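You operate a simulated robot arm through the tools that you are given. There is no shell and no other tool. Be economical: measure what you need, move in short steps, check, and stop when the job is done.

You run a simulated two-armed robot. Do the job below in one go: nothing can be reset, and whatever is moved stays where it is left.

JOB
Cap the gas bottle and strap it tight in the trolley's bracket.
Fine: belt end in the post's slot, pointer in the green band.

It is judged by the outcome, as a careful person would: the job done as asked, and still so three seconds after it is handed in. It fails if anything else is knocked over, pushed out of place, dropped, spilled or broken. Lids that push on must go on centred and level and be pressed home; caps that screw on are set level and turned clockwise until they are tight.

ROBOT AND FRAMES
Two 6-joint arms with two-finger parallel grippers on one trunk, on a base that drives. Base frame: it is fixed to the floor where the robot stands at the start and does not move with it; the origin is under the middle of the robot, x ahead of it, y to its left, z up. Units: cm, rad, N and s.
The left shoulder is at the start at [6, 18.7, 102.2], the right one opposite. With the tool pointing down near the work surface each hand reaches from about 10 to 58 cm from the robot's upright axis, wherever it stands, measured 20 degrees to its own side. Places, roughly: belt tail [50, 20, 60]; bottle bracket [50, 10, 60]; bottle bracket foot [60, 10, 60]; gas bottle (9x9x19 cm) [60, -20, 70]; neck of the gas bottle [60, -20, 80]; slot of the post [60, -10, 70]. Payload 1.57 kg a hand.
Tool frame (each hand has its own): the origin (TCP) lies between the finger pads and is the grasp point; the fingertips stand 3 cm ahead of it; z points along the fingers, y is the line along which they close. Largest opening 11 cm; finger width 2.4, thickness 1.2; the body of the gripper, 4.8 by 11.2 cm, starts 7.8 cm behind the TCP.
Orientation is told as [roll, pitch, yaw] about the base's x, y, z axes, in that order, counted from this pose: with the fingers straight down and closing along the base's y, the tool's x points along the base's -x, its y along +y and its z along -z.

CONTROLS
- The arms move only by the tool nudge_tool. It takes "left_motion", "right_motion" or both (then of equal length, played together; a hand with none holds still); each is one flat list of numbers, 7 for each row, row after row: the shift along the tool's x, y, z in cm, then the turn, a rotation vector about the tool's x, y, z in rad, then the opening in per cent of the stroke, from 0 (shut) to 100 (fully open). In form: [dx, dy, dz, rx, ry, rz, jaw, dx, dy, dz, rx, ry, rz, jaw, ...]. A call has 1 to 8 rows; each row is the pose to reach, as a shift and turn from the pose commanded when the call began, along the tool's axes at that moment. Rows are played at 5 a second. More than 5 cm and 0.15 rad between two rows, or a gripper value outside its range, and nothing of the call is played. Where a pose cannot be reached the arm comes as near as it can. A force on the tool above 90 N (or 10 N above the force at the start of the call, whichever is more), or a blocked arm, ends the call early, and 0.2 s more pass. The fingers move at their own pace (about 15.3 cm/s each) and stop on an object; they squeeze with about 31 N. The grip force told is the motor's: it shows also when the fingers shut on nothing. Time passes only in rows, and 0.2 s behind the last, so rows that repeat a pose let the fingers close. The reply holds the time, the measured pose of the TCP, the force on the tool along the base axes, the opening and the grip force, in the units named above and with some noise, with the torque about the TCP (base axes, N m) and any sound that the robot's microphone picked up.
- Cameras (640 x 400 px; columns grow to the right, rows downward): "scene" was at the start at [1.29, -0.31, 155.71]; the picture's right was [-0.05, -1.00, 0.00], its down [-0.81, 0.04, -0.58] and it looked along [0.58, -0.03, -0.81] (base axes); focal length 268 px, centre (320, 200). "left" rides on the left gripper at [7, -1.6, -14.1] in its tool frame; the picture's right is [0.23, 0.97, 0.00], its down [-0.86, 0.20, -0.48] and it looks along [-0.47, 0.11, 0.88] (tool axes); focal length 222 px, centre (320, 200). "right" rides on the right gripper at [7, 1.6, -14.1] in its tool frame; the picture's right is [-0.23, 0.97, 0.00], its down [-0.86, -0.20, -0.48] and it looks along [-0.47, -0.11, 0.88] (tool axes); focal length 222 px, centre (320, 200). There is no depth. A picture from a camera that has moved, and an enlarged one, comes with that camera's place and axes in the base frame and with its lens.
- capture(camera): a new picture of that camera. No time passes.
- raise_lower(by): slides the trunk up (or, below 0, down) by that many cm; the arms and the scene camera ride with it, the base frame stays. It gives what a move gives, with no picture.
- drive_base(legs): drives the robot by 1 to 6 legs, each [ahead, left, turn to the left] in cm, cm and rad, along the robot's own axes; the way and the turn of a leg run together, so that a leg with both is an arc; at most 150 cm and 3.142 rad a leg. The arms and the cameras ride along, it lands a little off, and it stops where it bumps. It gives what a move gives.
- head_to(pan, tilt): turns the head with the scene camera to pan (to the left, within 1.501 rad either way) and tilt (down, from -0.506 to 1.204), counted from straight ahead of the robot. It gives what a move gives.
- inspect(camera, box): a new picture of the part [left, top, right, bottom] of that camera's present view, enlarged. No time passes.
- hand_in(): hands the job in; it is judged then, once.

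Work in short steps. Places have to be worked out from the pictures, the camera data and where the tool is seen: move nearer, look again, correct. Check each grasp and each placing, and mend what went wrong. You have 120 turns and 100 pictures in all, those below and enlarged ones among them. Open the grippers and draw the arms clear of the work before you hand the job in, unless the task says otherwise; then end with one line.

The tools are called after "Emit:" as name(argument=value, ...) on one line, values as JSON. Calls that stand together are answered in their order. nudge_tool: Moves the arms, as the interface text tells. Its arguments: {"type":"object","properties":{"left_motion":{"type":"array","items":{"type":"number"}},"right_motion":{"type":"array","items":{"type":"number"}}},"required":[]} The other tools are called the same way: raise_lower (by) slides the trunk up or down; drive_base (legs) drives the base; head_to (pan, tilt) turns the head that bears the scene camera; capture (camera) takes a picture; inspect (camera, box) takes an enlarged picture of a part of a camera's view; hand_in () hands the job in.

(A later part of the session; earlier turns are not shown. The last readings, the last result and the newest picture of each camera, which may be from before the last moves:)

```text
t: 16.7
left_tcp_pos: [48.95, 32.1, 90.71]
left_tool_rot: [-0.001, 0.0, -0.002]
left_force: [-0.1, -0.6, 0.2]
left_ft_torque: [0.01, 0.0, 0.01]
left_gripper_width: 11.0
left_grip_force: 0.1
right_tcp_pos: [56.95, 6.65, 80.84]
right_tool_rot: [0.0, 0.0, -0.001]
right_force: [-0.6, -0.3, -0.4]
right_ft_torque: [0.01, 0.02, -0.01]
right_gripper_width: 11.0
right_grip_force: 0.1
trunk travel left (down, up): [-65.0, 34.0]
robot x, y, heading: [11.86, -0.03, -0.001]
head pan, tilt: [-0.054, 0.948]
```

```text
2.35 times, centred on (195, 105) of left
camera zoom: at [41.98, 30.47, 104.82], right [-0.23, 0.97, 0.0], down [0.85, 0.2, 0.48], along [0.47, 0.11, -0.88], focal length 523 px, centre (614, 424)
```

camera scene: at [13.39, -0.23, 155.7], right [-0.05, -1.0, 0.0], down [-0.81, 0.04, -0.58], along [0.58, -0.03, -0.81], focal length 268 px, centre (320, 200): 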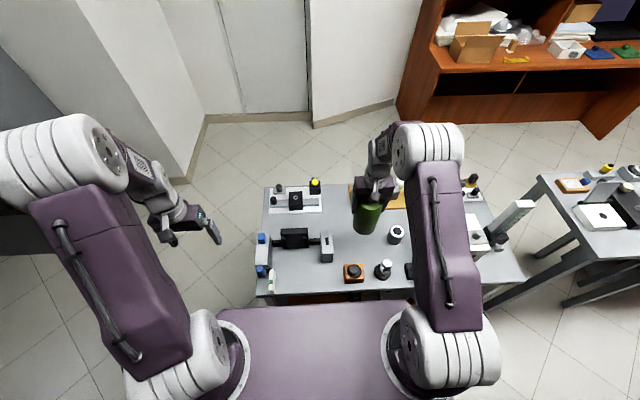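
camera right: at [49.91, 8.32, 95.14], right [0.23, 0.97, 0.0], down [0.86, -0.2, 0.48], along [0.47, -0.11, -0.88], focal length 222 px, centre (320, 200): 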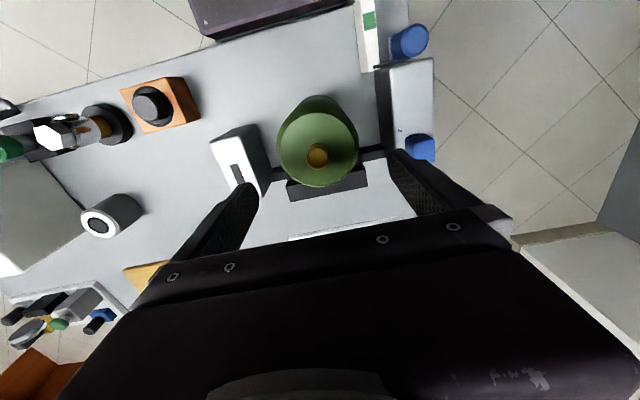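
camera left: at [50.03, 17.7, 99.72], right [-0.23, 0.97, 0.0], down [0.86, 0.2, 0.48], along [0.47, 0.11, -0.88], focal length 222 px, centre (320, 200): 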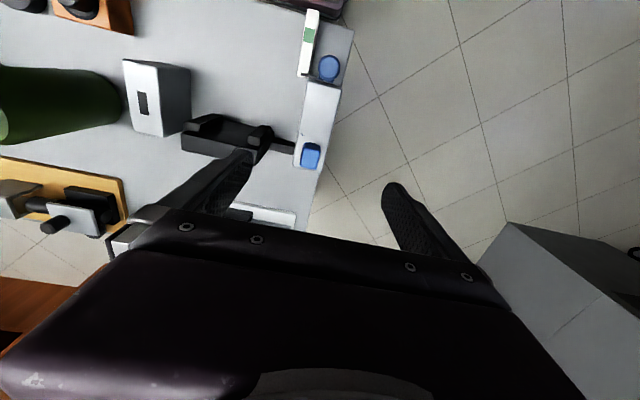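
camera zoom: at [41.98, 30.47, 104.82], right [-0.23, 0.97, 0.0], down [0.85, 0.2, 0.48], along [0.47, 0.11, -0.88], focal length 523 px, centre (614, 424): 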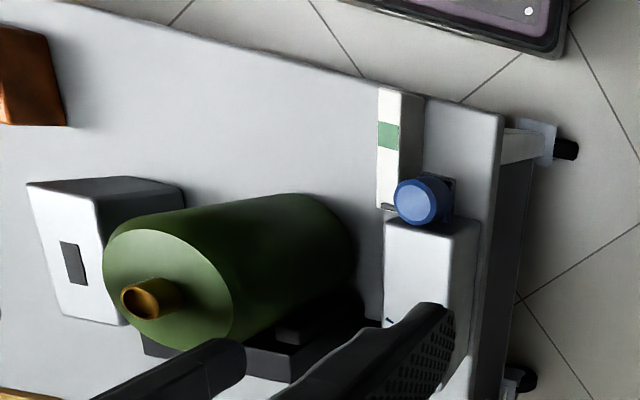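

I zoom at the bottle/bracket contact.

Emit:
inspect(camera="right", box=[260, 80, 400, 210])

Emit:
inspect(camera="left", box=[110, 110, 240, 190])

```text
3.08 times, centred on (330, 145) of right
camera zoom: at [49.91, 8.32, 95.14], right [0.23, 0.97, 0.0], down [0.86, -0.2, 0.48], along [0.47, -0.11, -0.88], focal length 684 px, centre (289, 369)
```

zoom: 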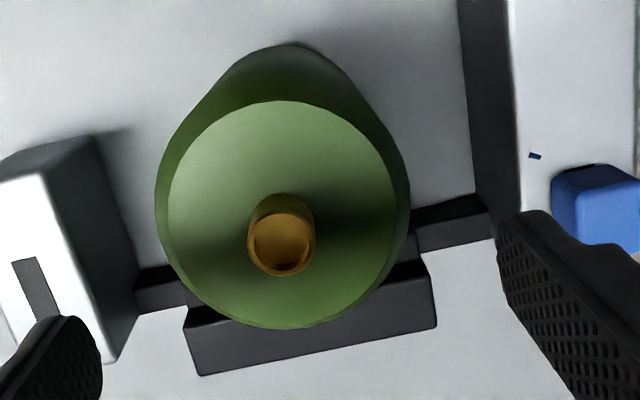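

```text
4.92 times, centred on (175, 150) of left
camera zoom: at [41.98, 30.47, 104.82], right [-0.23, 0.97, 0.0], down [0.85, 0.2, 0.48], along [0.47, 0.11, -0.88], focal length 1094 px, centre (1034, 446)
```

zoom: 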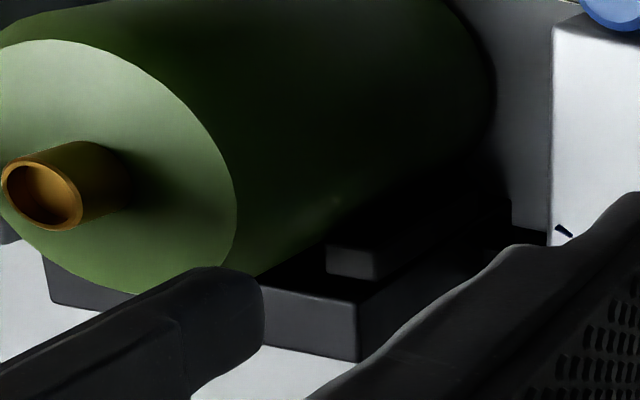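

The bottle is nestled against ribs and plate. Next the strap: I move the right hand away and bring the left hand over the blue belt end for a close look.

Emit:
nudge_tool(right_motion=[0, 0, -3, 0, 0, 0, 100, 2, -4, -5, 0, 0, 0, 100, 4, -8.4, -6, 0, 0, 0, 100, 6, -12.8, -7, 0, 0, 0, 100, 8, -17.2, -7, 0, 0, 0, 100, 10, -21.6, -7, 0, 0, 0, 100, 11, -26.3, -7, 0, 0, 0, 100, 11, -31, -7, 0, 0, 0, 100])

Emit:
nudge_tool(left_motion=[-3, -3, 2, 0, 0, 0, 100, -6, -6, 4, 0, 0, 0, 100, -9, -9, 6, 0, 0, 0, 100, -11, -11.5, 8, 0, 0, 0, 100, -11, -13.5, 10, 0, 0, 0, 100])

Emit:
capture(camera="left")

Emit:
inspect(camera="left", box=[250, 100, 390, 200])

```text
t: 18.5
left_tcp_pos: [49.05, 31.95, 90.57]
left_tool_rot: [0.001, 0.0, 0.0]
left_force: [0.1, 0.1, -0.4]
left_ft_torque: [0.03, 0.0, -0.02]
left_gripper_width: 10.99
left_grip_force: 0.0
right_tcp_pos: [45.75, -24.64, 88.01]
right_tool_rot: [0.003, 0.0, 0.001]
right_force: [0.4, -1.4, 0.8]
right_ft_torque: [0.03, 0.0, 0.0]
right_gripper_width: 10.99
right_grip_force: 0.2
trunk travel left (down, up): [-65.0, 34.0]
robot x, y, heading: [12.22, 0.13, 0.001]
head pan, tilt: [-0.054, 0.948]
```

```text
t: 19.7
left_tcp_pos: [59.9, 18.4, 80.48]
left_tool_rot: [-0.001, 0.0, 0.002]
left_force: [-0.4, 0.0, -0.3]
left_ft_torque: [0.04, 0.02, 0.0]
left_gripper_width: 11.0
left_grip_force: 0.1
right_tcp_pos: [45.81, -24.53, 87.93]
right_tool_rot: [0.0, -0.001, 0.0]
right_force: [0.1, 0.4, 0.3]
right_ft_torque: [0.0, -0.02, -0.04]
right_gripper_width: 10.98
right_grip_force: 0.1
trunk travel left (down, up): [-65.0, 34.0]
robot x, y, heading: [12.01, 0.23, -0.002]
head pan, tilt: [-0.054, 0.948]
```

```text
56 pictures are left
camera left: at [52.94, 16.84, 94.7], right [-0.23, 0.97, 0.0], down [0.85, 0.2, 0.48], along [0.47, 0.11, -0.88], focal length 222 px, centre (320, 200)
```

left: 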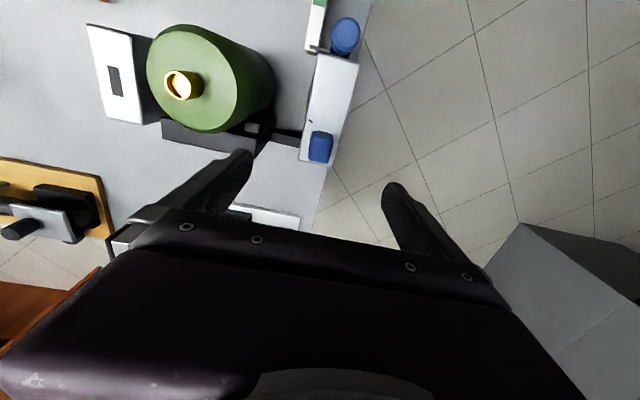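

```text
4.00 times, centred on (320, 150) of left
camera zoom: at [52.94, 16.84, 94.7], right [-0.23, 0.97, 0.0], down [0.85, 0.2, 0.48], along [0.47, 0.11, -0.88], focal length 888 px, centre (320, 400)
```

zoom: 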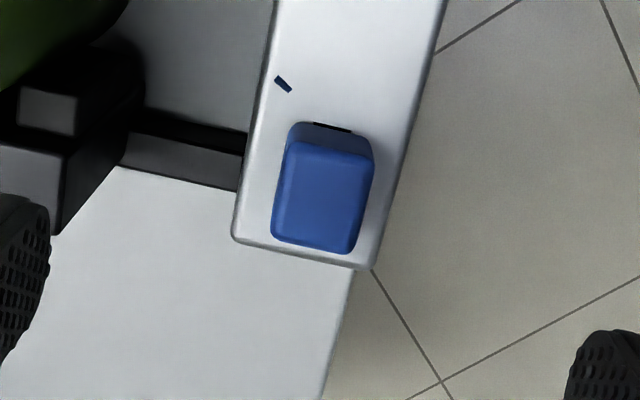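

The belt end is a 2.4 × 3 cm block at about (59.7, 18.5), top z ≈ 69.5. I narrow the jaws, lower onto it and grip.

Emit:
nudge_tool(left_motion=[0.2, 0.1, 0, 0, 0, 0, 45, 0.2, 0.1, 0, 0, 0, 0, 45, 0.2, 0.1, 4.5, 0, 0, 0, 45, 0.2, 0.1, 8.5, 0, 0, 0, 45, 0.2, 0.1, 10.2, 0, 0, 0, 45, 0.2, 0.1, 10.2, 0, 0, 0, 0, 0.2, 0.1, 10.2, 0, 0, 0, 0])

Emit:
inspect(camera="left", box=[250, 110, 390, 210])

```text
t: 21.3
left_tcp_pos: [59.75, 18.43, 70.34]
left_tool_rot: [0.001, 0.0, 0.0]
left_force: [-1.9, -16.9, 0.4]
left_ft_torque: [-0.58, 0.11, 0.01]
left_gripper_width: 2.5
left_grip_force: 30.7
right_tcp_pos: [45.76, -24.61, 87.84]
right_tool_rot: [0.002, -0.001, 0.001]
right_force: [0.3, 0.3, -0.1]
right_ft_torque: [0.0, 0.0, 0.03]
right_gripper_width: 10.99
right_grip_force: 0.0
trunk travel left (down, up): [-65.0, 34.0]
robot x, y, heading: [11.88, -0.12, 0.001]
head pan, tilt: [-0.054, 0.948]
```

```text
4.00 times, centred on (320, 160) of left
camera zoom: at [52.74, 16.9, 84.57], right [-0.23, 0.97, 0.0], down [0.86, 0.2, 0.48], along [0.47, 0.11, -0.88], focal length 888 px, centre (320, 360)
```

zoom: 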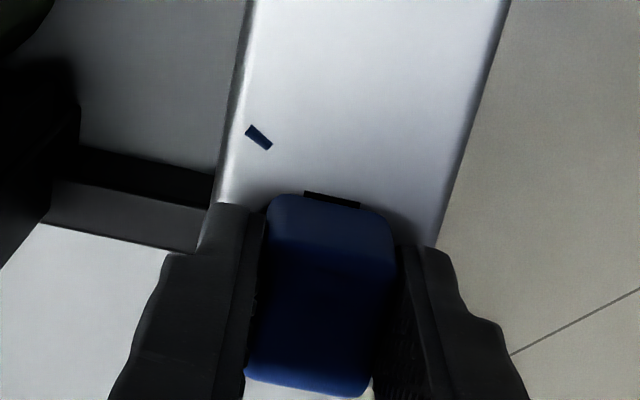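

Gripped (2.5 cm wide). I lift a few cm and look at what hangs from it.

Emit:
nudge_tool(left_motion=[0, 0, -1, 0, 0, 0, 0, 0, 0, -3, 0, 0, 0, 0, 0, 0, -6, 0, 0, 0, 0, 0, 0, -9, 0, 0, 0, 0])

Emit:
inspect(camera="scene", box=[230, 190, 360, 300])

Emit:
inspect(camera="left", box=[220, 60, 420, 210])

```text
t: 22.3
left_tcp_pos: [59.81, 18.8, 79.3]
left_tool_rot: [-0.001, 0.0, 0.001]
left_force: [-0.4, 0.8, 0.4]
left_ft_torque: [0.03, -0.01, 0.0]
left_gripper_width: 2.5
left_grip_force: 30.6
right_tcp_pos: [45.85, -24.49, 87.93]
right_tool_rot: [-0.001, 0.001, -0.001]
right_force: [0.1, 0.6, -0.3]
right_ft_torque: [0.0, 0.01, 0.01]
right_gripper_width: 11.01
right_grip_force: 0.0
trunk travel left (down, up): [-65.0, 34.0]
robot x, y, heading: [11.85, -0.17, 0.001]
head pan, tilt: [-0.054, 0.948]
```

```text
3.64 times, centred on (295, 245) of scene
camera zoom: at [13.18, -0.29, 155.7], right [-0.05, -1.0, 0.0], down [-0.81, 0.04, -0.58], along [0.58, -0.03, -0.81], focal length 973 px, centre (411, 36)
```

zoom: 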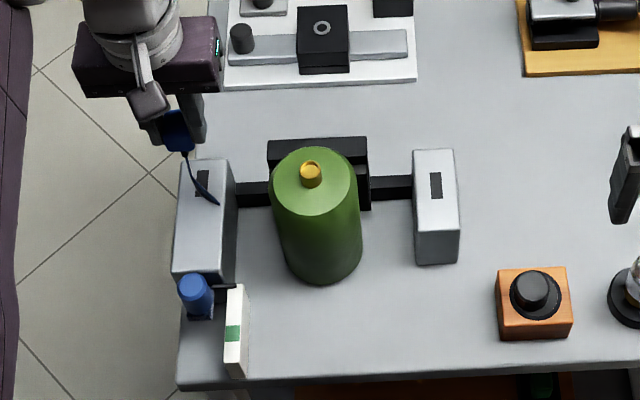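

```text
2.67 times, centred on (320, 135) of left
camera zoom: at [52.74, 17.15, 93.55], right [-0.23, 0.97, 0.0], down [0.85, 0.2, 0.48], along [0.47, 0.11, -0.88], focal length 592 px, centre (320, 373)
```

zoom: 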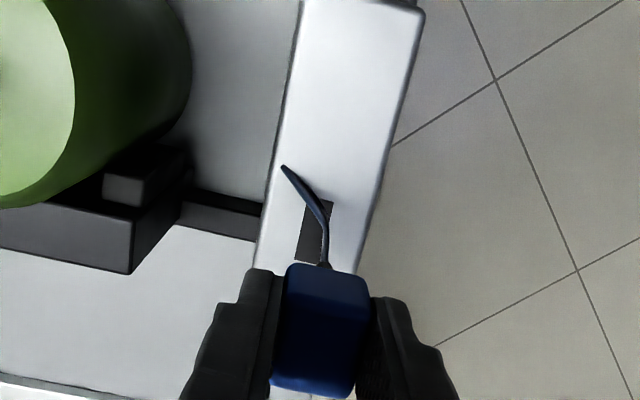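

The strap is real, coming out of the housing at (57, 16.5). I carry the end low around the front of the bottle toward the post.

Emit:
nudge_tool(left_motion=[4, 0, 1, 0, 0, 0, 0, 8.4, -1, 2.5, 0, 0, 0, 0, 12.6, -2.8, 3.4, 0, 0, 0, 0, 15, -7, 4.3, 0, 0, 0, 0, 15, -11.5, 4.3, 0, 0, 0, 0, 15, -16, 4.3, 0, 0, 0, 0, 14, -20.5, 4.3, 0, 0, 0, 0, 12, -24.2, 4.3, 0, 0, 0, 0])

Emit:
inspect(camera="scene", box=[230, 190, 390, 310])

Emit:
capture(camera="left")

```text
t: 24.1
left_tcp_pos: [47.75, -5.63, 74.82]
left_tool_rot: [-0.001, 0.002, 0.002]
left_force: [-0.8, -0.1, -0.2]
left_ft_torque: [0.02, 0.04, -0.04]
left_gripper_width: 2.47
left_grip_force: 30.7
right_tcp_pos: [45.93, -24.5, 88.03]
right_tool_rot: [0.001, 0.001, 0.001]
right_force: [-0.1, -0.1, -0.1]
right_ft_torque: [0.0, -0.01, -0.02]
right_gripper_width: 11.0
right_grip_force: 0.1
trunk travel left (down, up): [-65.0, 34.0]
robot x, y, heading: [11.78, -0.24, -0.0]
head pan, tilt: [-0.054, 0.948]
```

```text
3.33 times, centred on (310, 250) of scene
camera zoom: at [13.31, -0.38, 155.71], right [-0.05, -1.0, 0.0], down [-0.81, 0.04, -0.58], along [0.58, -0.03, -0.81], focal length 892 px, centre (353, 33)
```

zoom: 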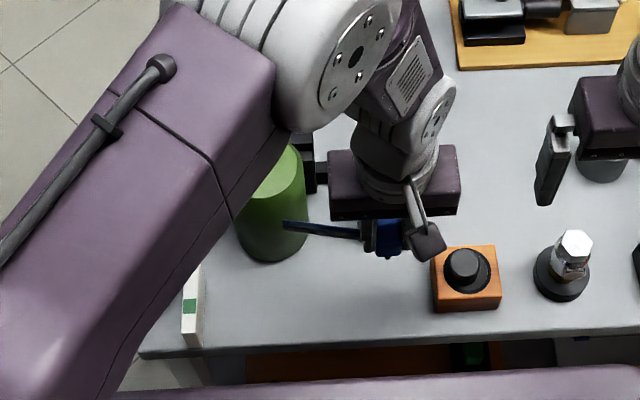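

```text
50 pictures are left
camera left: at [40.77, -7.24, 89.12], right [-0.23, 0.97, 0.0], down [0.86, 0.2, 0.48], along [0.47, 0.11, -0.88], focal length 222 px, centre (320, 200)
```

left: 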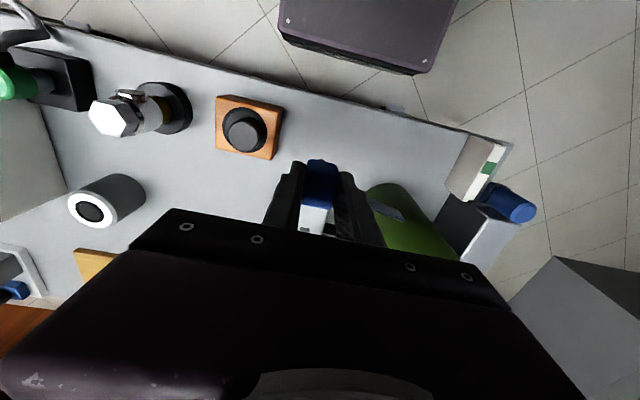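

Belt lies in front of the bottle. I move back over the post's slot, still above it, and check alignment.

Emit:
nudge_tool(left_motion=[-3.5, 0.1, 0, 0, 0, 0, 0, -7, 0.2, 0, 0, 0, 0, 0, -10.4, 0.3, 0, 0, 0, 0, 0])

Emit:
inspect(camera="left", box=[230, 90, 410, 220])

Emit:
inspect(camera="scene", box=[290, 215, 360, 265])

Emit:
inspect(camera="right", box=[400, 20, 640, 220])

```text
t: 24.9
left_tcp_pos: [58.53, -5.17, 75.16]
left_tool_rot: [0.0, 0.002, -0.001]
left_force: [0.1, -0.2, -0.1]
left_ft_torque: [-0.03, 0.02, 0.02]
left_gripper_width: 2.49
left_grip_force: 30.7
right_tcp_pos: [45.9, -24.39, 87.84]
right_tool_rot: [-0.001, 0.003, -0.001]
right_force: [0.4, 0.1, -1.1]
right_ft_torque: [0.0, -0.02, 0.01]
right_gripper_width: 10.99
right_grip_force: 0.0
trunk travel left (down, up): [-65.0, 34.0]
robot x, y, heading: [11.79, 0.24, -0.006]
head pan, tilt: [-0.054, 0.948]
```

```text
3.08 times, centred on (320, 155) of left
camera zoom: at [51.38, -6.72, 89.3], right [-0.23, 0.97, 0.0], down [0.86, 0.2, 0.48], along [0.46, 0.11, -0.88], focal length 684 px, centre (320, 338)
```

zoom: 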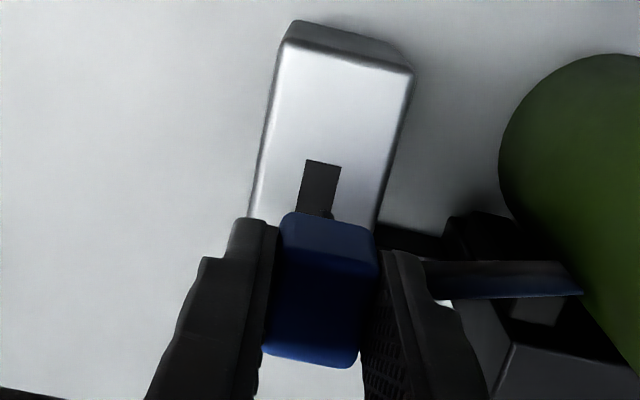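

```text
8.00 times, centred on (325, 240) of scene
camera zoom: at [13.35, -0.27, 155.71], right [-0.05, -1.0, 0.0], down [-0.81, 0.04, -0.58], along [0.58, -0.03, -0.81], focal length 2141 px, centre (280, -120)
```

zoom: 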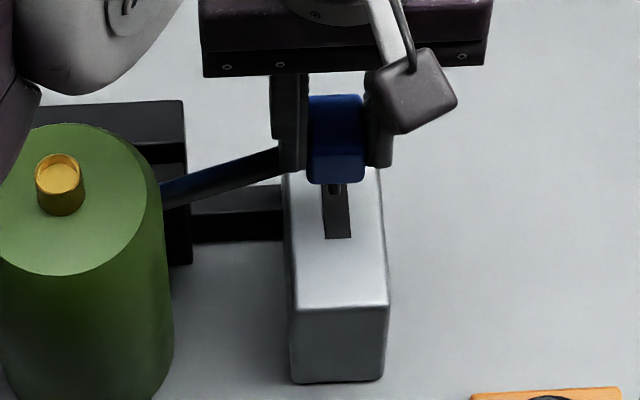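

```text
2.00 times, centred on (520, 120) of right
camera zoom: at [39.03, -22.77, 102.15], right [0.23, 0.97, 0.0], down [0.86, -0.2, 0.48], along [0.47, -0.11, -0.88], focal length 444 px, centre (-80, 360)
```

zoom: 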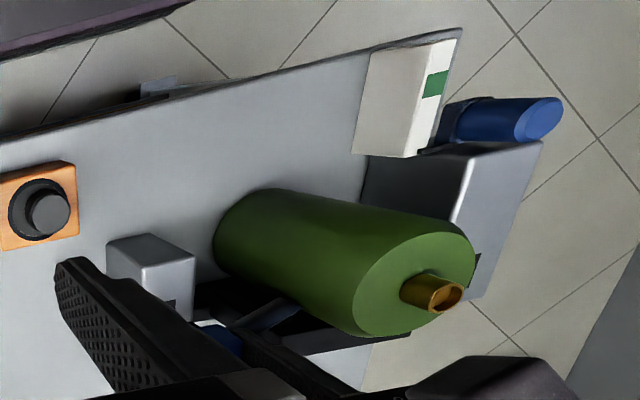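

The tongue is a little far and left of the slot: slot target for TCP ≈ (58.2, −5.35). I correct and lower toward the slot in stages.

Emit:
nudge_tool(left_motion=[0.25, -0.2, 0, 0, 0, 0, 0, 0.25, -0.2, 1.2, 0, 0, 0, 0])

Emit:
inspect(camera="scene", box=[310, 225, 345, 250])

Emit:
inspect(camera="left", box=[270, 110, 370, 180])

```text
t: 25.5
left_tcp_pos: [58.14, -5.23, 73.81]
left_tool_rot: [0.002, 0.001, -0.001]
left_force: [-0.3, -0.2, -0.3]
left_ft_torque: [0.0, 0.01, -0.02]
left_gripper_width: 2.48
left_grip_force: 31.3
right_tcp_pos: [45.87, -24.51, 88.05]
right_tool_rot: [0.0, -0.001, 0.002]
right_force: [0.3, 0.2, -0.3]
right_ft_torque: [0.0, 0.03, -0.02]
right_gripper_width: 10.99
right_grip_force: 0.0
trunk travel left (down, up): [-65.0, 34.0]
robot x, y, heading: [12.14, 0.4, -0.005]
head pan, tilt: [-0.054, 0.948]
```

```text
16.00 times, centred on (328, 238) of scene
camera zoom: at [13.31, -0.3, 155.71], right [-0.05, -1.0, 0.0], down [-0.81, 0.04, -0.58], along [0.58, -0.03, -0.81], focal length 4282 px, centre (200, -400)
```

zoom: 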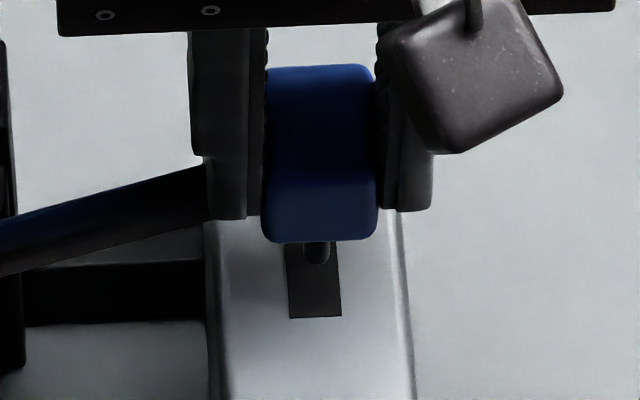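

```text
5.71 times, centred on (320, 145) of left
camera zoom: at [51.1, -6.92, 88.15], right [-0.23, 0.97, 0.0], down [0.86, 0.2, 0.48], along [0.47, 0.11, -0.88], focal length 1269 px, centre (320, 514)
```

zoom: 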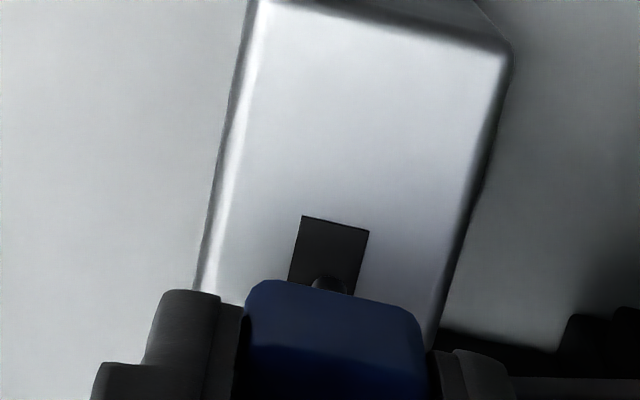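

The pin is lined up inside the slot's width. Lower in steps to the stored depth (z ≈ 70.3).

Emit:
nudge_tool(left_motion=[0, -0.05, 1, 0, 0, 0, 0, 0, -0.05, 2, 0, 0, 0, 0, 0, -0.05, 2.8, 0, 0, 0, 0, 0, -0.05, 3.4, 0, 0, 0, 0])

Emit:
inspect(camera="scene", box=[270, 210, 360, 275])

```text
t: 26.5
left_tcp_pos: [58.13, -5.3, 70.56]
left_tool_rot: [-0.002, -0.001, -0.001]
left_force: [7.4, 3.5, -1.5]
left_ft_torque: [0.26, -0.33, 0.01]
left_gripper_width: 2.47
left_grip_force: 31.3
right_tcp_pos: [45.94, -24.37, 87.95]
right_tool_rot: [0.0, 0.002, 0.001]
right_force: [0.5, 0.2, 0.1]
right_ft_torque: [0.01, -0.01, -0.01]
right_gripper_width: 11.0
right_grip_force: 0.0
trunk travel left (down, up): [-65.0, 34.0]
robot x, y, heading: [11.95, 0.21, -0.001]
head pan, tilt: [-0.054, 0.948]
```

```text
6.15 times, centred on (315, 242) of scene
camera zoom: at [13.42, -0.2, 155.71], right [-0.05, -1.0, 0.0], down [-0.81, 0.04, -0.58], along [0.58, -0.03, -0.81], focal length 1647 px, centre (351, -62)
```

zoom: 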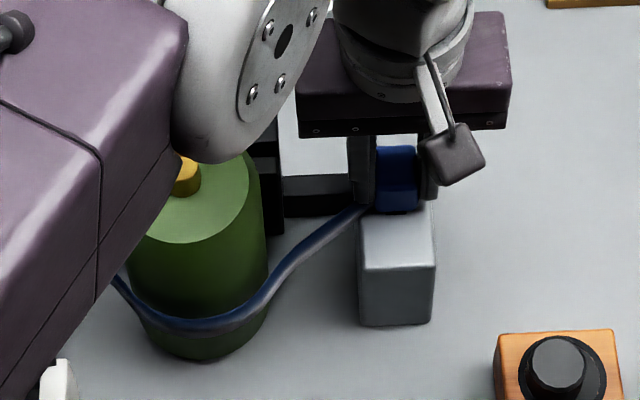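

The belt now wraps the bottle's front: the end is latched in. I press slightly home, then release and lift away.

Emit:
nudge_tool(left_motion=[0, 0, 0.3, 0, 0, 0, 0, 0, 0, 0.3, 0, 0, 0, 30, 0, 0, 0.3, 0, 0, 0, 45, 0, 0, -2, 0, 0, 0, 45, 0, 0, -6, 0, 0, 0, 45, 0, 0, -10, 0, 0, 0, 45])

Emit:
inspect(camera="left", box=[220, 90, 420, 230])

```text
t: 27.9
left_tcp_pos: [57.79, -5.28, 80.35]
left_tool_rot: [0.0, -0.001, 0.0]
left_force: [1.0, -0.4, 0.4]
left_ft_torque: [-0.03, -0.02, -0.04]
left_gripper_width: 4.96
left_grip_force: 0.0
right_tcp_pos: [45.81, -24.44, 88.02]
right_tool_rot: [0.0, 0.0, -0.001]
right_force: [-0.5, -0.2, -0.3]
right_ft_torque: [0.01, -0.01, 0.02]
right_gripper_width: 10.97
right_grip_force: 0.1
trunk travel left (down, up): [-65.0, 34.0]
robot x, y, heading: [11.86, 0.16, 0.001]
head pan, tilt: [-0.054, 0.948]
```

```text
2.86 times, centred on (320, 160) of left
camera zoom: at [50.82, -6.85, 94.61], right [-0.23, 0.97, 0.0], down [0.86, 0.2, 0.48], along [0.47, 0.11, -0.88], focal length 635 px, centre (320, 314)
```

zoom: 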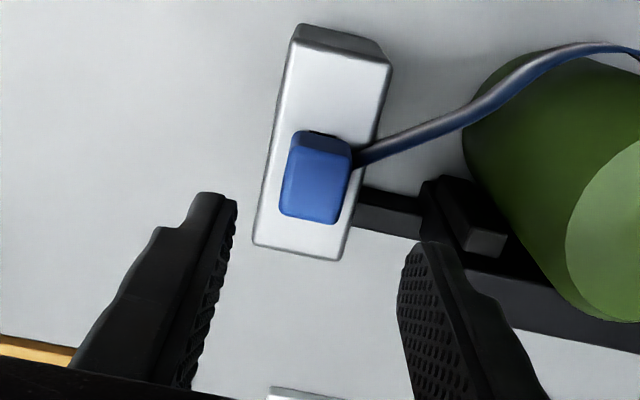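

Belt end is home in the post. Now the tail: I move the left hand over the blue cylinder at about (48.6, 18.7).

Emit:
nudge_tool(left_motion=[1, 2, -3, 0, 0, 0, 45, 2.5, 6, -4, 0, 0, 0, 45, 4.5, 10.4, -4, 0, 0, 0, 45, 6.5, 14.8, -4, 0, 0, 0, 45, 8, 19.2, -4, 0, 0, 0, 45, 9.2, 22.5, -3, 0, 0, 0, 45, 9.2, 24, -1, 0, 0, 0, 45])

Emit:
inspect(camera="left", box=[220, 80, 420, 220])

Emit:
inspect(camera="scene", box=[235, 205, 345, 300])

```text
t: 29.5
left_tcp_pos: [48.9, 18.77, 81.4]
left_tool_rot: [-0.001, 0.0, 0.0]
left_force: [0.3, 0.5, 0.0]
left_ft_torque: [0.01, 0.01, -0.01]
left_gripper_width: 4.92
left_grip_force: 0.1
right_tcp_pos: [45.92, -24.42, 88.0]
right_tool_rot: [-0.001, 0.001, -0.001]
right_force: [0.4, -0.1, -1.1]
right_ft_torque: [0.03, 0.05, 0.02]
right_gripper_width: 10.98
right_grip_force: 0.1
trunk travel left (down, up): [-65.0, 34.0]
robot x, y, heading: [11.81, 0.03, -0.004]
head pan, tilt: [-0.054, 0.948]
```

```text
2.86 times, centred on (320, 150) of left
camera zoom: at [41.87, 17.19, 95.65], right [-0.23, 0.97, 0.0], down [0.86, 0.2, 0.48], along [0.47, 0.11, -0.88], focal length 635 px, centre (320, 343)
```

zoom: 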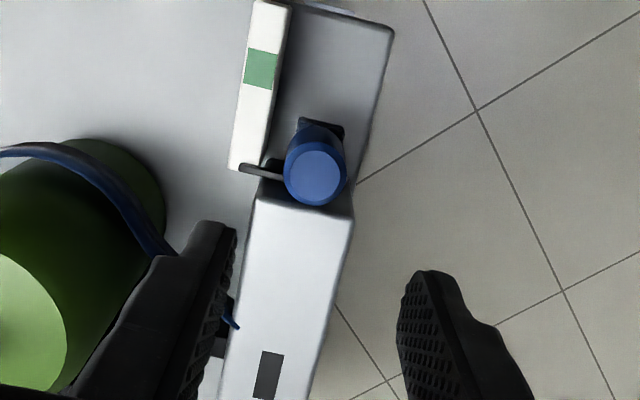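

```text
4.21 times, centred on (290, 252) of scene
camera zoom: at [13.34, -0.25, 155.71], right [-0.05, -1.0, 0.0], down [-0.81, 0.04, -0.58], along [0.58, -0.03, -0.81], focal length 1127 px, centre (446, -21)
```

zoom: 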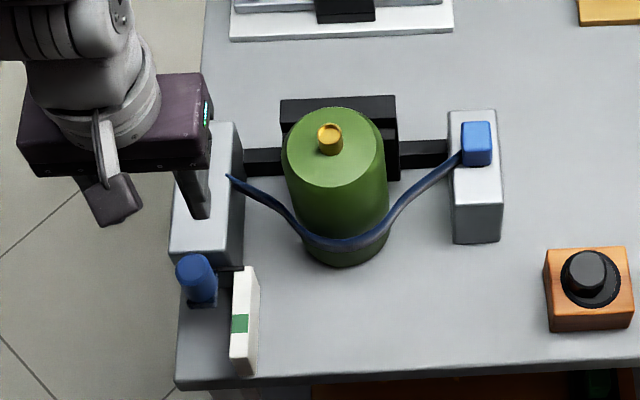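

I lower over the tail cylinder (48.7, 18.57) and grip its top, above the gauge.

Emit:
nudge_tool(left_motion=[0.2, -0.2, 4, 0, 0, 0, 45, 0.2, -0.2, 8, 0, 0, 0, 45, 0.2, -0.2, 11.5, 0, 0, 0, 45, 0.2, -0.2, 13.5, 0, 0, 0, 45, 0.2, -0.2, 13.5, 0, 0, 0, 0, 0.2, -0.2, 13.5, 0, 0, 0, 0])

Emit:
inspect(camera="left", box=[220, 80, 420, 220])

```text
t: 30.9
left_tcp_pos: [48.77, 18.5, 68.21]
left_tool_rot: [-0.001, 0.0, 0.0]
left_force: [-0.9, -8.3, -3.3]
left_ft_torque: [-0.72, -0.1, 0.01]
left_gripper_width: 2.67
left_grip_force: 38.0
right_tcp_pos: [45.87, -24.52, 87.92]
right_tool_rot: [0.0, 0.001, 0.001]
right_force: [-0.7, 0.7, -0.1]
right_ft_torque: [-0.02, 0.01, 0.0]
right_gripper_width: 10.98
right_grip_force: 0.1
trunk travel left (down, up): [-65.0, 34.0]
robot x, y, heading: [11.94, -0.13, 0.001]
head pan, tilt: [-0.054, 0.948]
```

```text
2.86 times, centred on (320, 150) of left
camera zoom: at [41.68, 16.89, 82.38], right [-0.23, 0.97, 0.0], down [0.86, 0.2, 0.48], along [0.47, 0.11, -0.88], focal length 635 px, centre (320, 343)
```

zoom: 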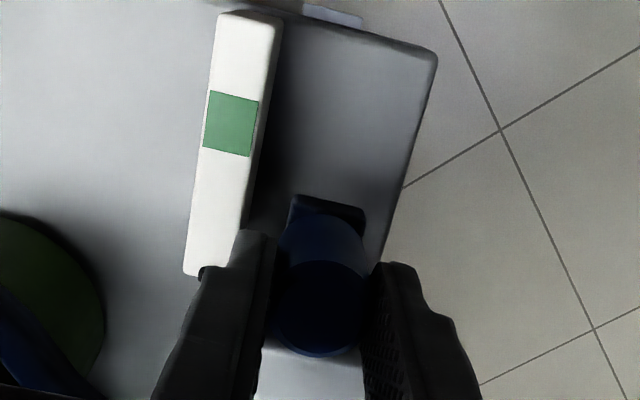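

Gripped. I pull 2 cm toward the robot in small steps and watch the pointer and forces.

Emit:
nudge_tool(left_motion=[0.5, 0.05, 0, 0, 0, 0, 0, 1, 0.05, 0, 0, 0, 0, 0, 1.5, 0.05, 0, 0, 0, 0, 0, 2, 0.05, 0, 0, 0, 0, 0])

Emit:
inspect(camera="scene", box=[235, 205, 345, 300])

```text
t: 31.9
left_tcp_pos: [46.66, 18.55, 68.21]
left_tool_rot: [0.001, -0.001, 0.002]
left_force: [2.3, -0.4, 20.9]
left_ft_torque: [-0.44, -0.54, 0.03]
left_gripper_width: 2.67
left_grip_force: 37.6
right_tcp_pos: [45.69, -24.5, 88.08]
right_tool_rot: [0.001, -0.003, 0.001]
right_force: [-0.9, -0.2, -0.2]
right_ft_torque: [0.01, 0.02, -0.04]
right_gripper_width: 11.01
right_grip_force: 0.1
trunk travel left (down, up): [-65.0, 34.0]
robot x, y, heading: [11.48, -0.16, 0.0]
head pan, tilt: [-0.054, 0.948]
```

```text
4.21 times, centred on (290, 252) of scene
camera zoom: at [13.06, -0.38, 155.74], right [-0.05, -1.0, 0.0], down [-0.81, 0.04, -0.58], along [0.58, -0.03, -0.81], focal length 1127 px, centre (446, -21)
```

zoom: 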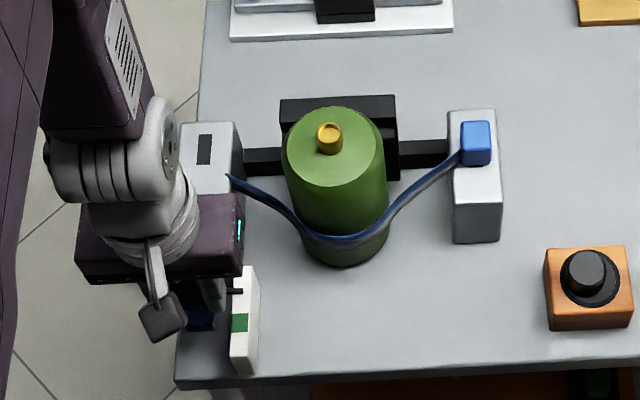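

Pointer moves with it (about 2 cm moved, roughly 3 cm to go). I pull 2.2 cm more, easing up 0.1 cm as there is some vertical load.

Emit:
nudge_tool(left_motion=[0.5, 0, -0.1, 0, 0, 0, 0, 1, 0, -0.1, 0, 0, 0, 0, 1.6, 0, -0.1, 0, 0, 0, 0, 2.2, 0, -0.1, 0, 0, 0, 0])

Emit:
inspect(camera="scene", box=[265, 255, 315, 300])

```text
t: 32.9
left_tcp_pos: [44.34, 18.55, 68.21]
left_tool_rot: [0.0, 0.0, -0.001]
left_force: [2.3, -2.0, 11.8]
left_ft_torque: [-0.54, -0.8, 0.19]
left_gripper_width: 2.69
left_grip_force: 38.1
right_tcp_pos: [45.8, -24.5, 87.86]
right_tool_rot: [0.0, 0.0, 0.001]
right_force: [-0.1, -0.2, -1.0]
right_ft_torque: [-0.02, 0.01, -0.01]
right_gripper_width: 11.01
right_grip_force: 0.0
trunk travel left (down, up): [-65.0, 34.0]
robot x, y, heading: [11.6, 0.14, -0.002]
head pan, tilt: [-0.054, 0.948]
```

```text
8.89 times, centred on (290, 278) of scene
camera zoom: at [13.15, -0.39, 155.69], right [-0.05, -1.0, 0.0], down [-0.81, 0.04, -0.58], along [0.58, -0.03, -0.81], focal length 2379 px, centre (587, -489)
```

zoom: 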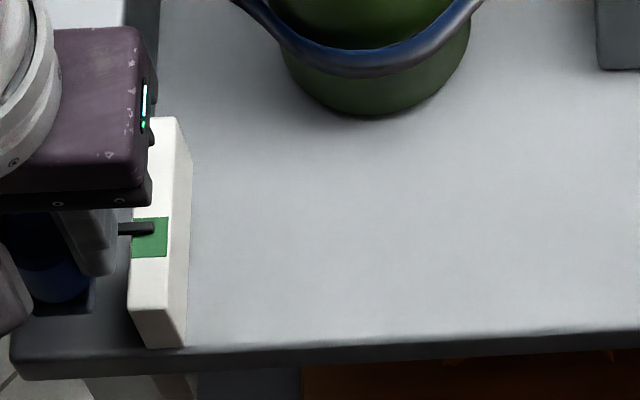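

Pointer is already in the band, slightly short of its middle. I pull 0.3 cm more, then open and see if it holds.

Emit:
nudge_tool(left_motion=[0.3, 0, 0, 0, 0, 0, 0, 0.3, 0, 0, 0, 0, 0, 0])

Emit:
inspect(camera="scene", box=[265, 255, 315, 300])

Emit:
nudge_tool(left_motion=[0, 0, 0, 0, 0, 0, 30, 0, 0, 0, 0, 0, 0, 45, 0, 0, -3, 0, 0, 0, 45, 0, 0, -7, 0, 0, 0, 45, 0, 3, -11, 0, 0, 0, 45, 0, 7, -13, 0, 0, 0, 45, 0, 11, -13, 0, 0, 0, 45])

Emit:
inspect(camera="scene", box=[245, 215, 345, 300])

```text
t: 33.5
left_tcp_pos: [43.89, 18.42, 68.04]
left_tool_rot: [0.0, 0.001, -0.002]
left_force: [0.7, 0.2, 13.2]
left_ft_torque: [-0.49, -0.33, 0.06]
left_gripper_width: 2.68
left_grip_force: 37.9
right_tcp_pos: [45.78, -24.39, 88.03]
right_tool_rot: [-0.001, 0.001, 0.0]
right_force: [0.2, -0.4, 0.1]
right_ft_torque: [-0.04, -0.02, 0.0]
right_gripper_width: 11.01
right_grip_force: 0.1
trunk travel left (down, up): [-65.0, 34.0]
robot x, y, heading: [11.93, -0.27, 0.006]
head pan, tilt: [-0.054, 0.948]
```

```text
8.89 times, centred on (290, 278) of scene
camera zoom: at [13.1, -0.36, 155.71], right [-0.05, -1.0, 0.0], down [-0.81, 0.04, -0.58], along [0.58, -0.03, -0.81], focal length 2379 px, centre (587, -489)
```

zoom: 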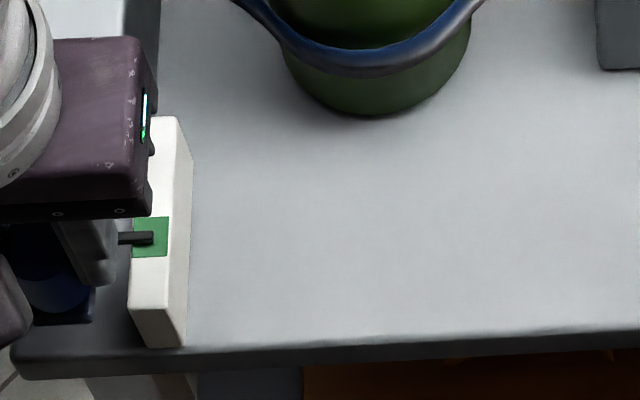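

```text
t: 35.1
left_tcp_pos: [44.2, 29.8, 80.89]
left_tool_rot: [-0.001, -0.001, 0.0]
left_force: [-0.3, -1.2, 0.1]
left_ft_torque: [0.0, -0.01, 0.02]
left_gripper_width: 4.93
left_grip_force: 0.0
right_tcp_pos: [45.86, -24.29, 88.01]
right_tool_rot: [-0.003, 0.0, 0.0]
right_force: [0.3, 0.1, -0.3]
right_ft_torque: [-0.03, 0.0, -0.02]
right_gripper_width: 11.0
right_grip_force: 0.1
trunk travel left (down, up): [-65.0, 34.0]
robot x, y, heading: [12.01, -0.25, -0.001]
head pan, tilt: [-0.054, 0.948]
```

```text
4.71 times, centred on (295, 258) of scene
camera zoom: at [13.25, -0.15, 155.71], right [-0.05, -1.0, 0.0], down [-0.81, 0.04, -0.58], along [0.58, -0.03, -0.81], focal length 1259 px, centre (438, -71)
```

zoom: 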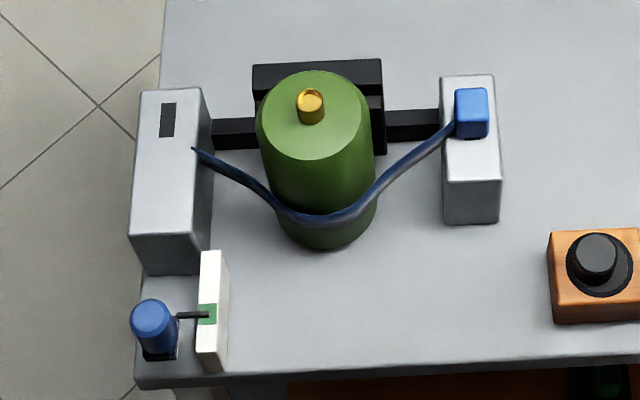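

The pointer holds in the green band after release. Now the cap: right hand over the black cap at about (48.1, −14.2).

Emit:
nudge_tool(right_motion=[-1, 4, 3, 0, 0, 0, 60, -2, 8, 6, 0, 0, 0, 60, -2.2, 10.1, 9, 0, 0, 0, 60, -2.2, 10.1, 12, 0, 0, 0, 60])

Emit:
inspect(camera="right", box=[220, 80, 420, 220])

Emit:
inspect(camera="scene", box=[330, 240, 390, 285])

```text
refused: row 1 steps farther than a row can; nothing moved
```

```text
2.86 times, centred on (320, 150) of right
camera zoom: at [38.97, -22.7, 102.18], right [0.23, 0.97, 0.0], down [0.86, -0.2, 0.48], along [0.47, -0.11, -0.88], focal length 635 px, centre (320, 343)
```

zoom: 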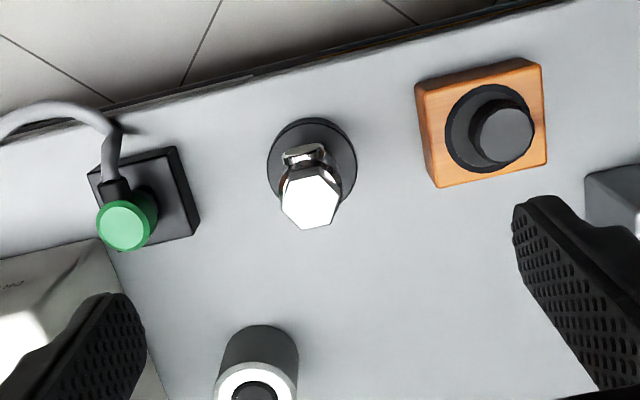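

```text
8.89 times, centred on (360, 262) of scene
camera zoom: at [13.25, -0.15, 155.71], right [-0.05, -1.0, 0.0], down [-0.81, 0.04, -0.58], along [0.58, -0.03, -0.81], focal length 2379 px, centre (-36, -356)
```

zoom: 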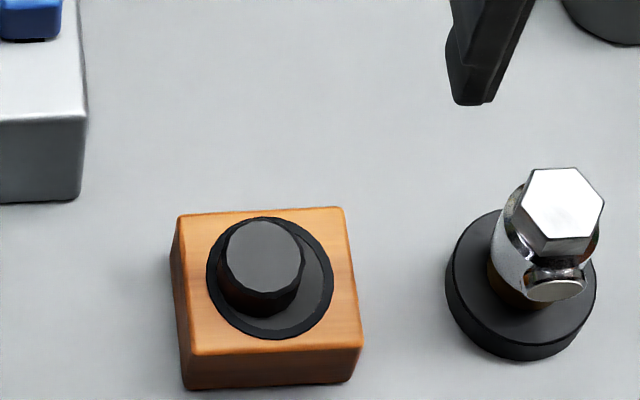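

Refused for step size; cap recomputed at (48.3, −14.2, top 64.3). Repeat with shorter rows.

Emit:
nudge_tool(right_motion=[-0.6, 3, 2.5, 0, 0, 0, 60, -1.2, 6, 5, 0, 0, 0, 60, -1.8, 8.5, 8, 0, 0, 0, 60, -2.4, 10.1, 12, 0, 0, 0, 60])

Emit:
inspect(camera="right", box=[220, 80, 420, 220])

```text
t: 36.1
left_tcp_pos: [44.18, 29.53, 80.99]
left_tool_rot: [0.0, 0.003, 0.0]
left_force: [-0.3, 0.5, 0.1]
left_ft_torque: [-0.01, 0.06, 0.0]
left_gripper_width: 4.91
left_grip_force: 0.1
right_tcp_pos: [48.34, -14.15, 75.88]
right_tool_rot: [0.0, 0.0, -0.001]
right_force: [-0.4, -0.5, 0.4]
right_ft_torque: [-0.01, 0.01, 0.0]
right_gripper_width: 6.59
right_grip_force: 0.0
trunk travel left (down, up): [-65.0, 34.0]
robot x, y, heading: [11.82, 0.06, 0.002]
head pan, tilt: [-0.054, 0.948]
```

```text
2.86 times, centred on (320, 150) of right
camera zoom: at [41.48, -12.48, 89.99], right [0.23, 0.97, 0.0], down [0.86, -0.2, 0.48], along [0.47, -0.11, -0.88], focal length 635 px, centre (320, 343)
```

zoom: 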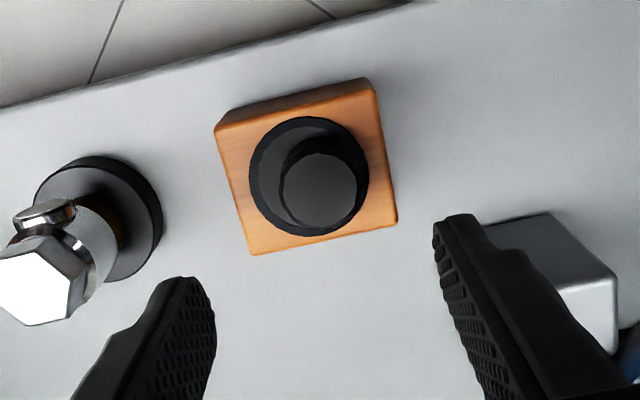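

Cap is centred between the fingers. Lower to z ≈ 65 (tips ~62, above the block top at ~61) and grip.

Emit:
nudge_tool(right_motion=[0, 0.05, 4, 0, 0, 0, 60, 0, 0.05, 8, 0, 0, 0, 60, 0, 0.05, 10, 0, 0, 0, 60, 0, 0.05, 10.9, 0, 0, 0, 60, 0, 0.05, 10.9, 0, 0, 0, 0, 0, 0.05, 10.9, 0, 0, 0, 0, 0, 0.05, 10.9, 0, 0, 0, 0])

Emit:
inspect(camera="right", box=[240, 100, 400, 220])

```text
t: 37.5
left_tcp_pos: [43.93, 29.47, 81.16]
left_tool_rot: [0.0, -0.005, -0.002]
left_force: [-0.3, 0.2, -0.2]
left_ft_torque: [-0.05, 0.01, 0.02]
left_gripper_width: 4.96
left_grip_force: 0.0
right_tcp_pos: [48.31, -14.27, 65.43]
right_tool_rot: [-0.001, -0.009, -0.003]
right_force: [-1.1, -20.3, 63.6]
right_ft_torque: [-0.64, 0.65, 0.58]
right_gripper_width: 3.1
right_grip_force: 31.3
trunk travel left (down, up): [-65.0, 34.0]
robot x, y, heading: [11.88, -0.19, -0.0]
head pan, tilt: [-0.054, 0.948]
stopped in row 6 (right hand): the force on the tool passed its limit at 93 N (the readings are from after the stop); the commanded pose is now the measured one
```

```text
3.33 times, centred on (320, 160) of right
camera zoom: at [41.41, -12.65, 79.62], right [0.23, 0.97, 0.0], down [0.85, -0.2, 0.49], along [0.47, -0.11, -0.87], focal length 740 px, centre (320, 333)
```

zoom: 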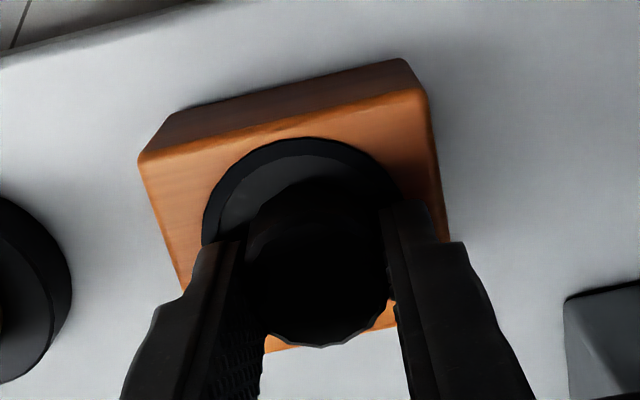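

Fingertips touched the block top while closing, but the cap is held (3.1 cm). I lift it and inspect.

Emit:
nudge_tool(right_motion=[0, 0, -0.5, 0, 0, 0, 0, 0, 0, -1.5, 0, 0, 0, 0, 0, 0, -4.5, 0, 0, 0, 0, 0, 0, -8, 0, 0, 0, 0, 0, 0, -11.5, 0, 0, 0, 0])

Emit:
inspect(camera="right", box=[240, 80, 400, 220])

Emit:
inspect(camera="scene", box=[320, 215, 400, 285])

```text
t: 38.7
left_tcp_pos: [44.21, 29.41, 80.92]
left_tool_rot: [0.001, 0.0, -0.001]
left_force: [-0.4, 0.5, -0.1]
left_ft_torque: [-0.02, -0.01, 0.02]
left_gripper_width: 4.94
left_grip_force: 0.0
right_tcp_pos: [48.3, -14.15, 76.51]
right_tool_rot: [0.0, -0.003, -0.001]
right_force: [-0.7, -0.2, -0.5]
right_ft_torque: [0.0, 0.02, -0.01]
right_gripper_width: 3.15
right_grip_force: 30.4
trunk travel left (down, up): [-65.0, 34.0]
robot x, y, heading: [12.29, 0.33, -0.001]
head pan, tilt: [-0.054, 0.948]
```

```text
2.86 times, centred on (320, 150) of right
camera zoom: at [41.38, -12.56, 90.74], right [0.23, 0.97, 0.0], down [0.85, -0.2, 0.48], along [0.47, -0.11, -0.88], focal length 635 px, centre (320, 343)
```

zoom: 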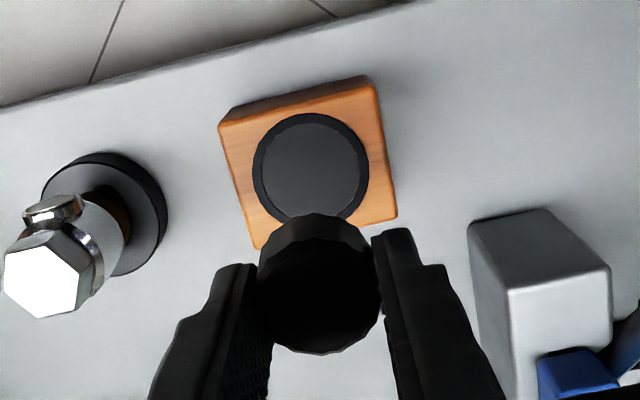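

```text
5.71 times, centred on (360, 250) of scene
camera zoom: at [13.1, -0.36, 155.7], right [-0.05, -1.0, 0.0], down [-0.81, 0.04, -0.58], along [0.58, -0.03, -0.81], focal length 1529 px, centre (91, -86)
```

zoom: 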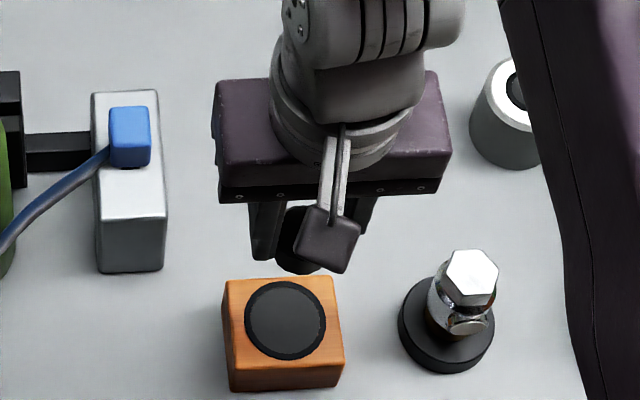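

Cap held, block undisturbed. I bring it above the neck and place the left hand to the side for an aiming view.

Emit:
nudge_tool(right_motion=[-1, 2, -3, 0, 0, 0, 0, -2.5, 5.5, -6, 0, 0, 0, 0, -4, 9.8, -6.5, 0, 0, 0, 0, -5.5, 14, -6.5, 0, 0, 0, 0, -7, 18, -6.5, 0, 0, 0, 0, -7.9, 20.65, -6.5, 0, 0, 0, 0], left_motion=[-2, -1, -1, 0, 0, 0, 45, -4, -2, -2, 0, 0, 0, 45, -6, -3, -3, 0, 0, 0, 45, -7.8, -4.5, -3, 0, 0, 0, 45, -7.8, -6.5, -3, 0, 0, 0, 45, -7.8, -8.2, -3, 0, 0, 0, 45])

Emit:
capture(camera="left")

Emit:
inspect(camera="scene", box=[275, 205, 335, 255])

```text
t: 40.1
left_tcp_pos: [51.86, 21.29, 83.83]
left_tool_rot: [0.0, 0.0, 0.001]
left_force: [0.2, -0.7, -0.4]
left_ft_torque: [0.04, 0.0, 0.0]
left_gripper_width: 4.94
left_grip_force: 0.0
right_tcp_pos: [56.36, 6.21, 83.3]
right_tool_rot: [0.001, -0.004, -0.002]
right_force: [0.1, 0.0, 0.2]
right_ft_torque: [0.02, 0.04, -0.03]
right_gripper_width: 3.14
right_grip_force: 31.6
trunk travel left (down, up): [-65.0, 34.0]
robot x, y, heading: [12.25, -0.07, -0.0]
head pan, tilt: [-0.054, 0.948]
```

```text
29 pictures are left
camera left: at [44.88, 19.6, 98.08], right [-0.23, 0.97, 0.0], down [0.86, 0.2, 0.48], along [0.47, 0.11, -0.88], focal length 222 px, centre (320, 200)
```

left: 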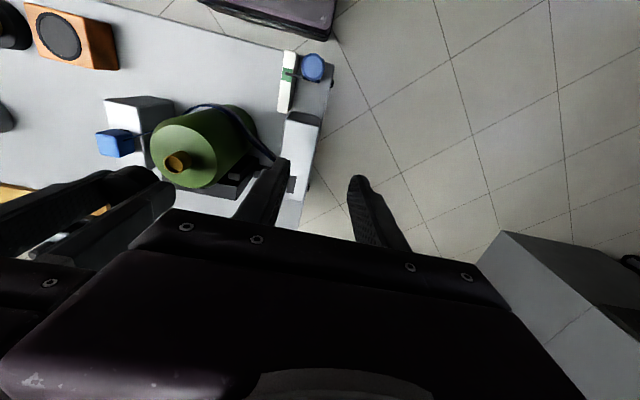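

```text
8.00 times, centred on (305, 230) of scene
camera zoom: at [13.29, -0.35, 155.71], right [-0.05, -1.0, 0.0], down [-0.81, 0.04, -0.58], along [0.58, -0.03, -0.81], focal length 2141 px, centre (440, -40)
```

zoom: 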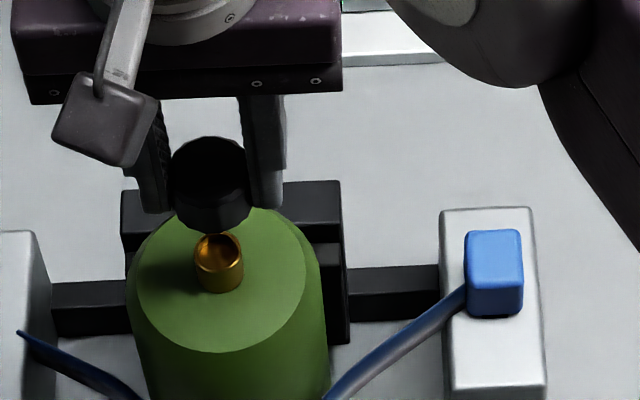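

I zoom the left view of the neck to triangulate it precisely with the scene view.

Emit:
inspect(camera="left", box=[100, 110, 230, 210])

```text
4.00 times, centred on (165, 160) of left
camera zoom: at [44.88, 19.6, 98.08], right [-0.23, 0.97, 0.0], down [0.86, 0.2, 0.48], along [0.47, 0.11, -0.88], focal length 888 px, centre (940, 360)
```

zoom: 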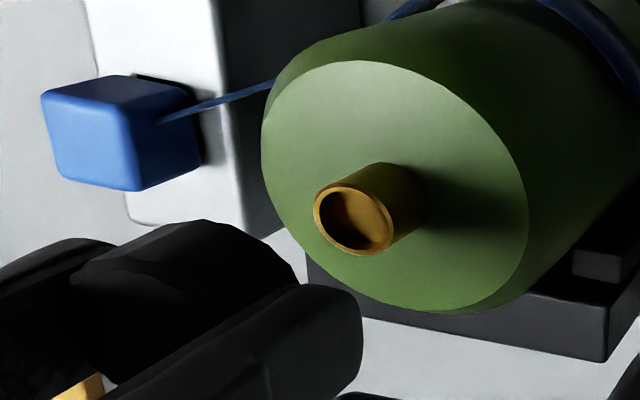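

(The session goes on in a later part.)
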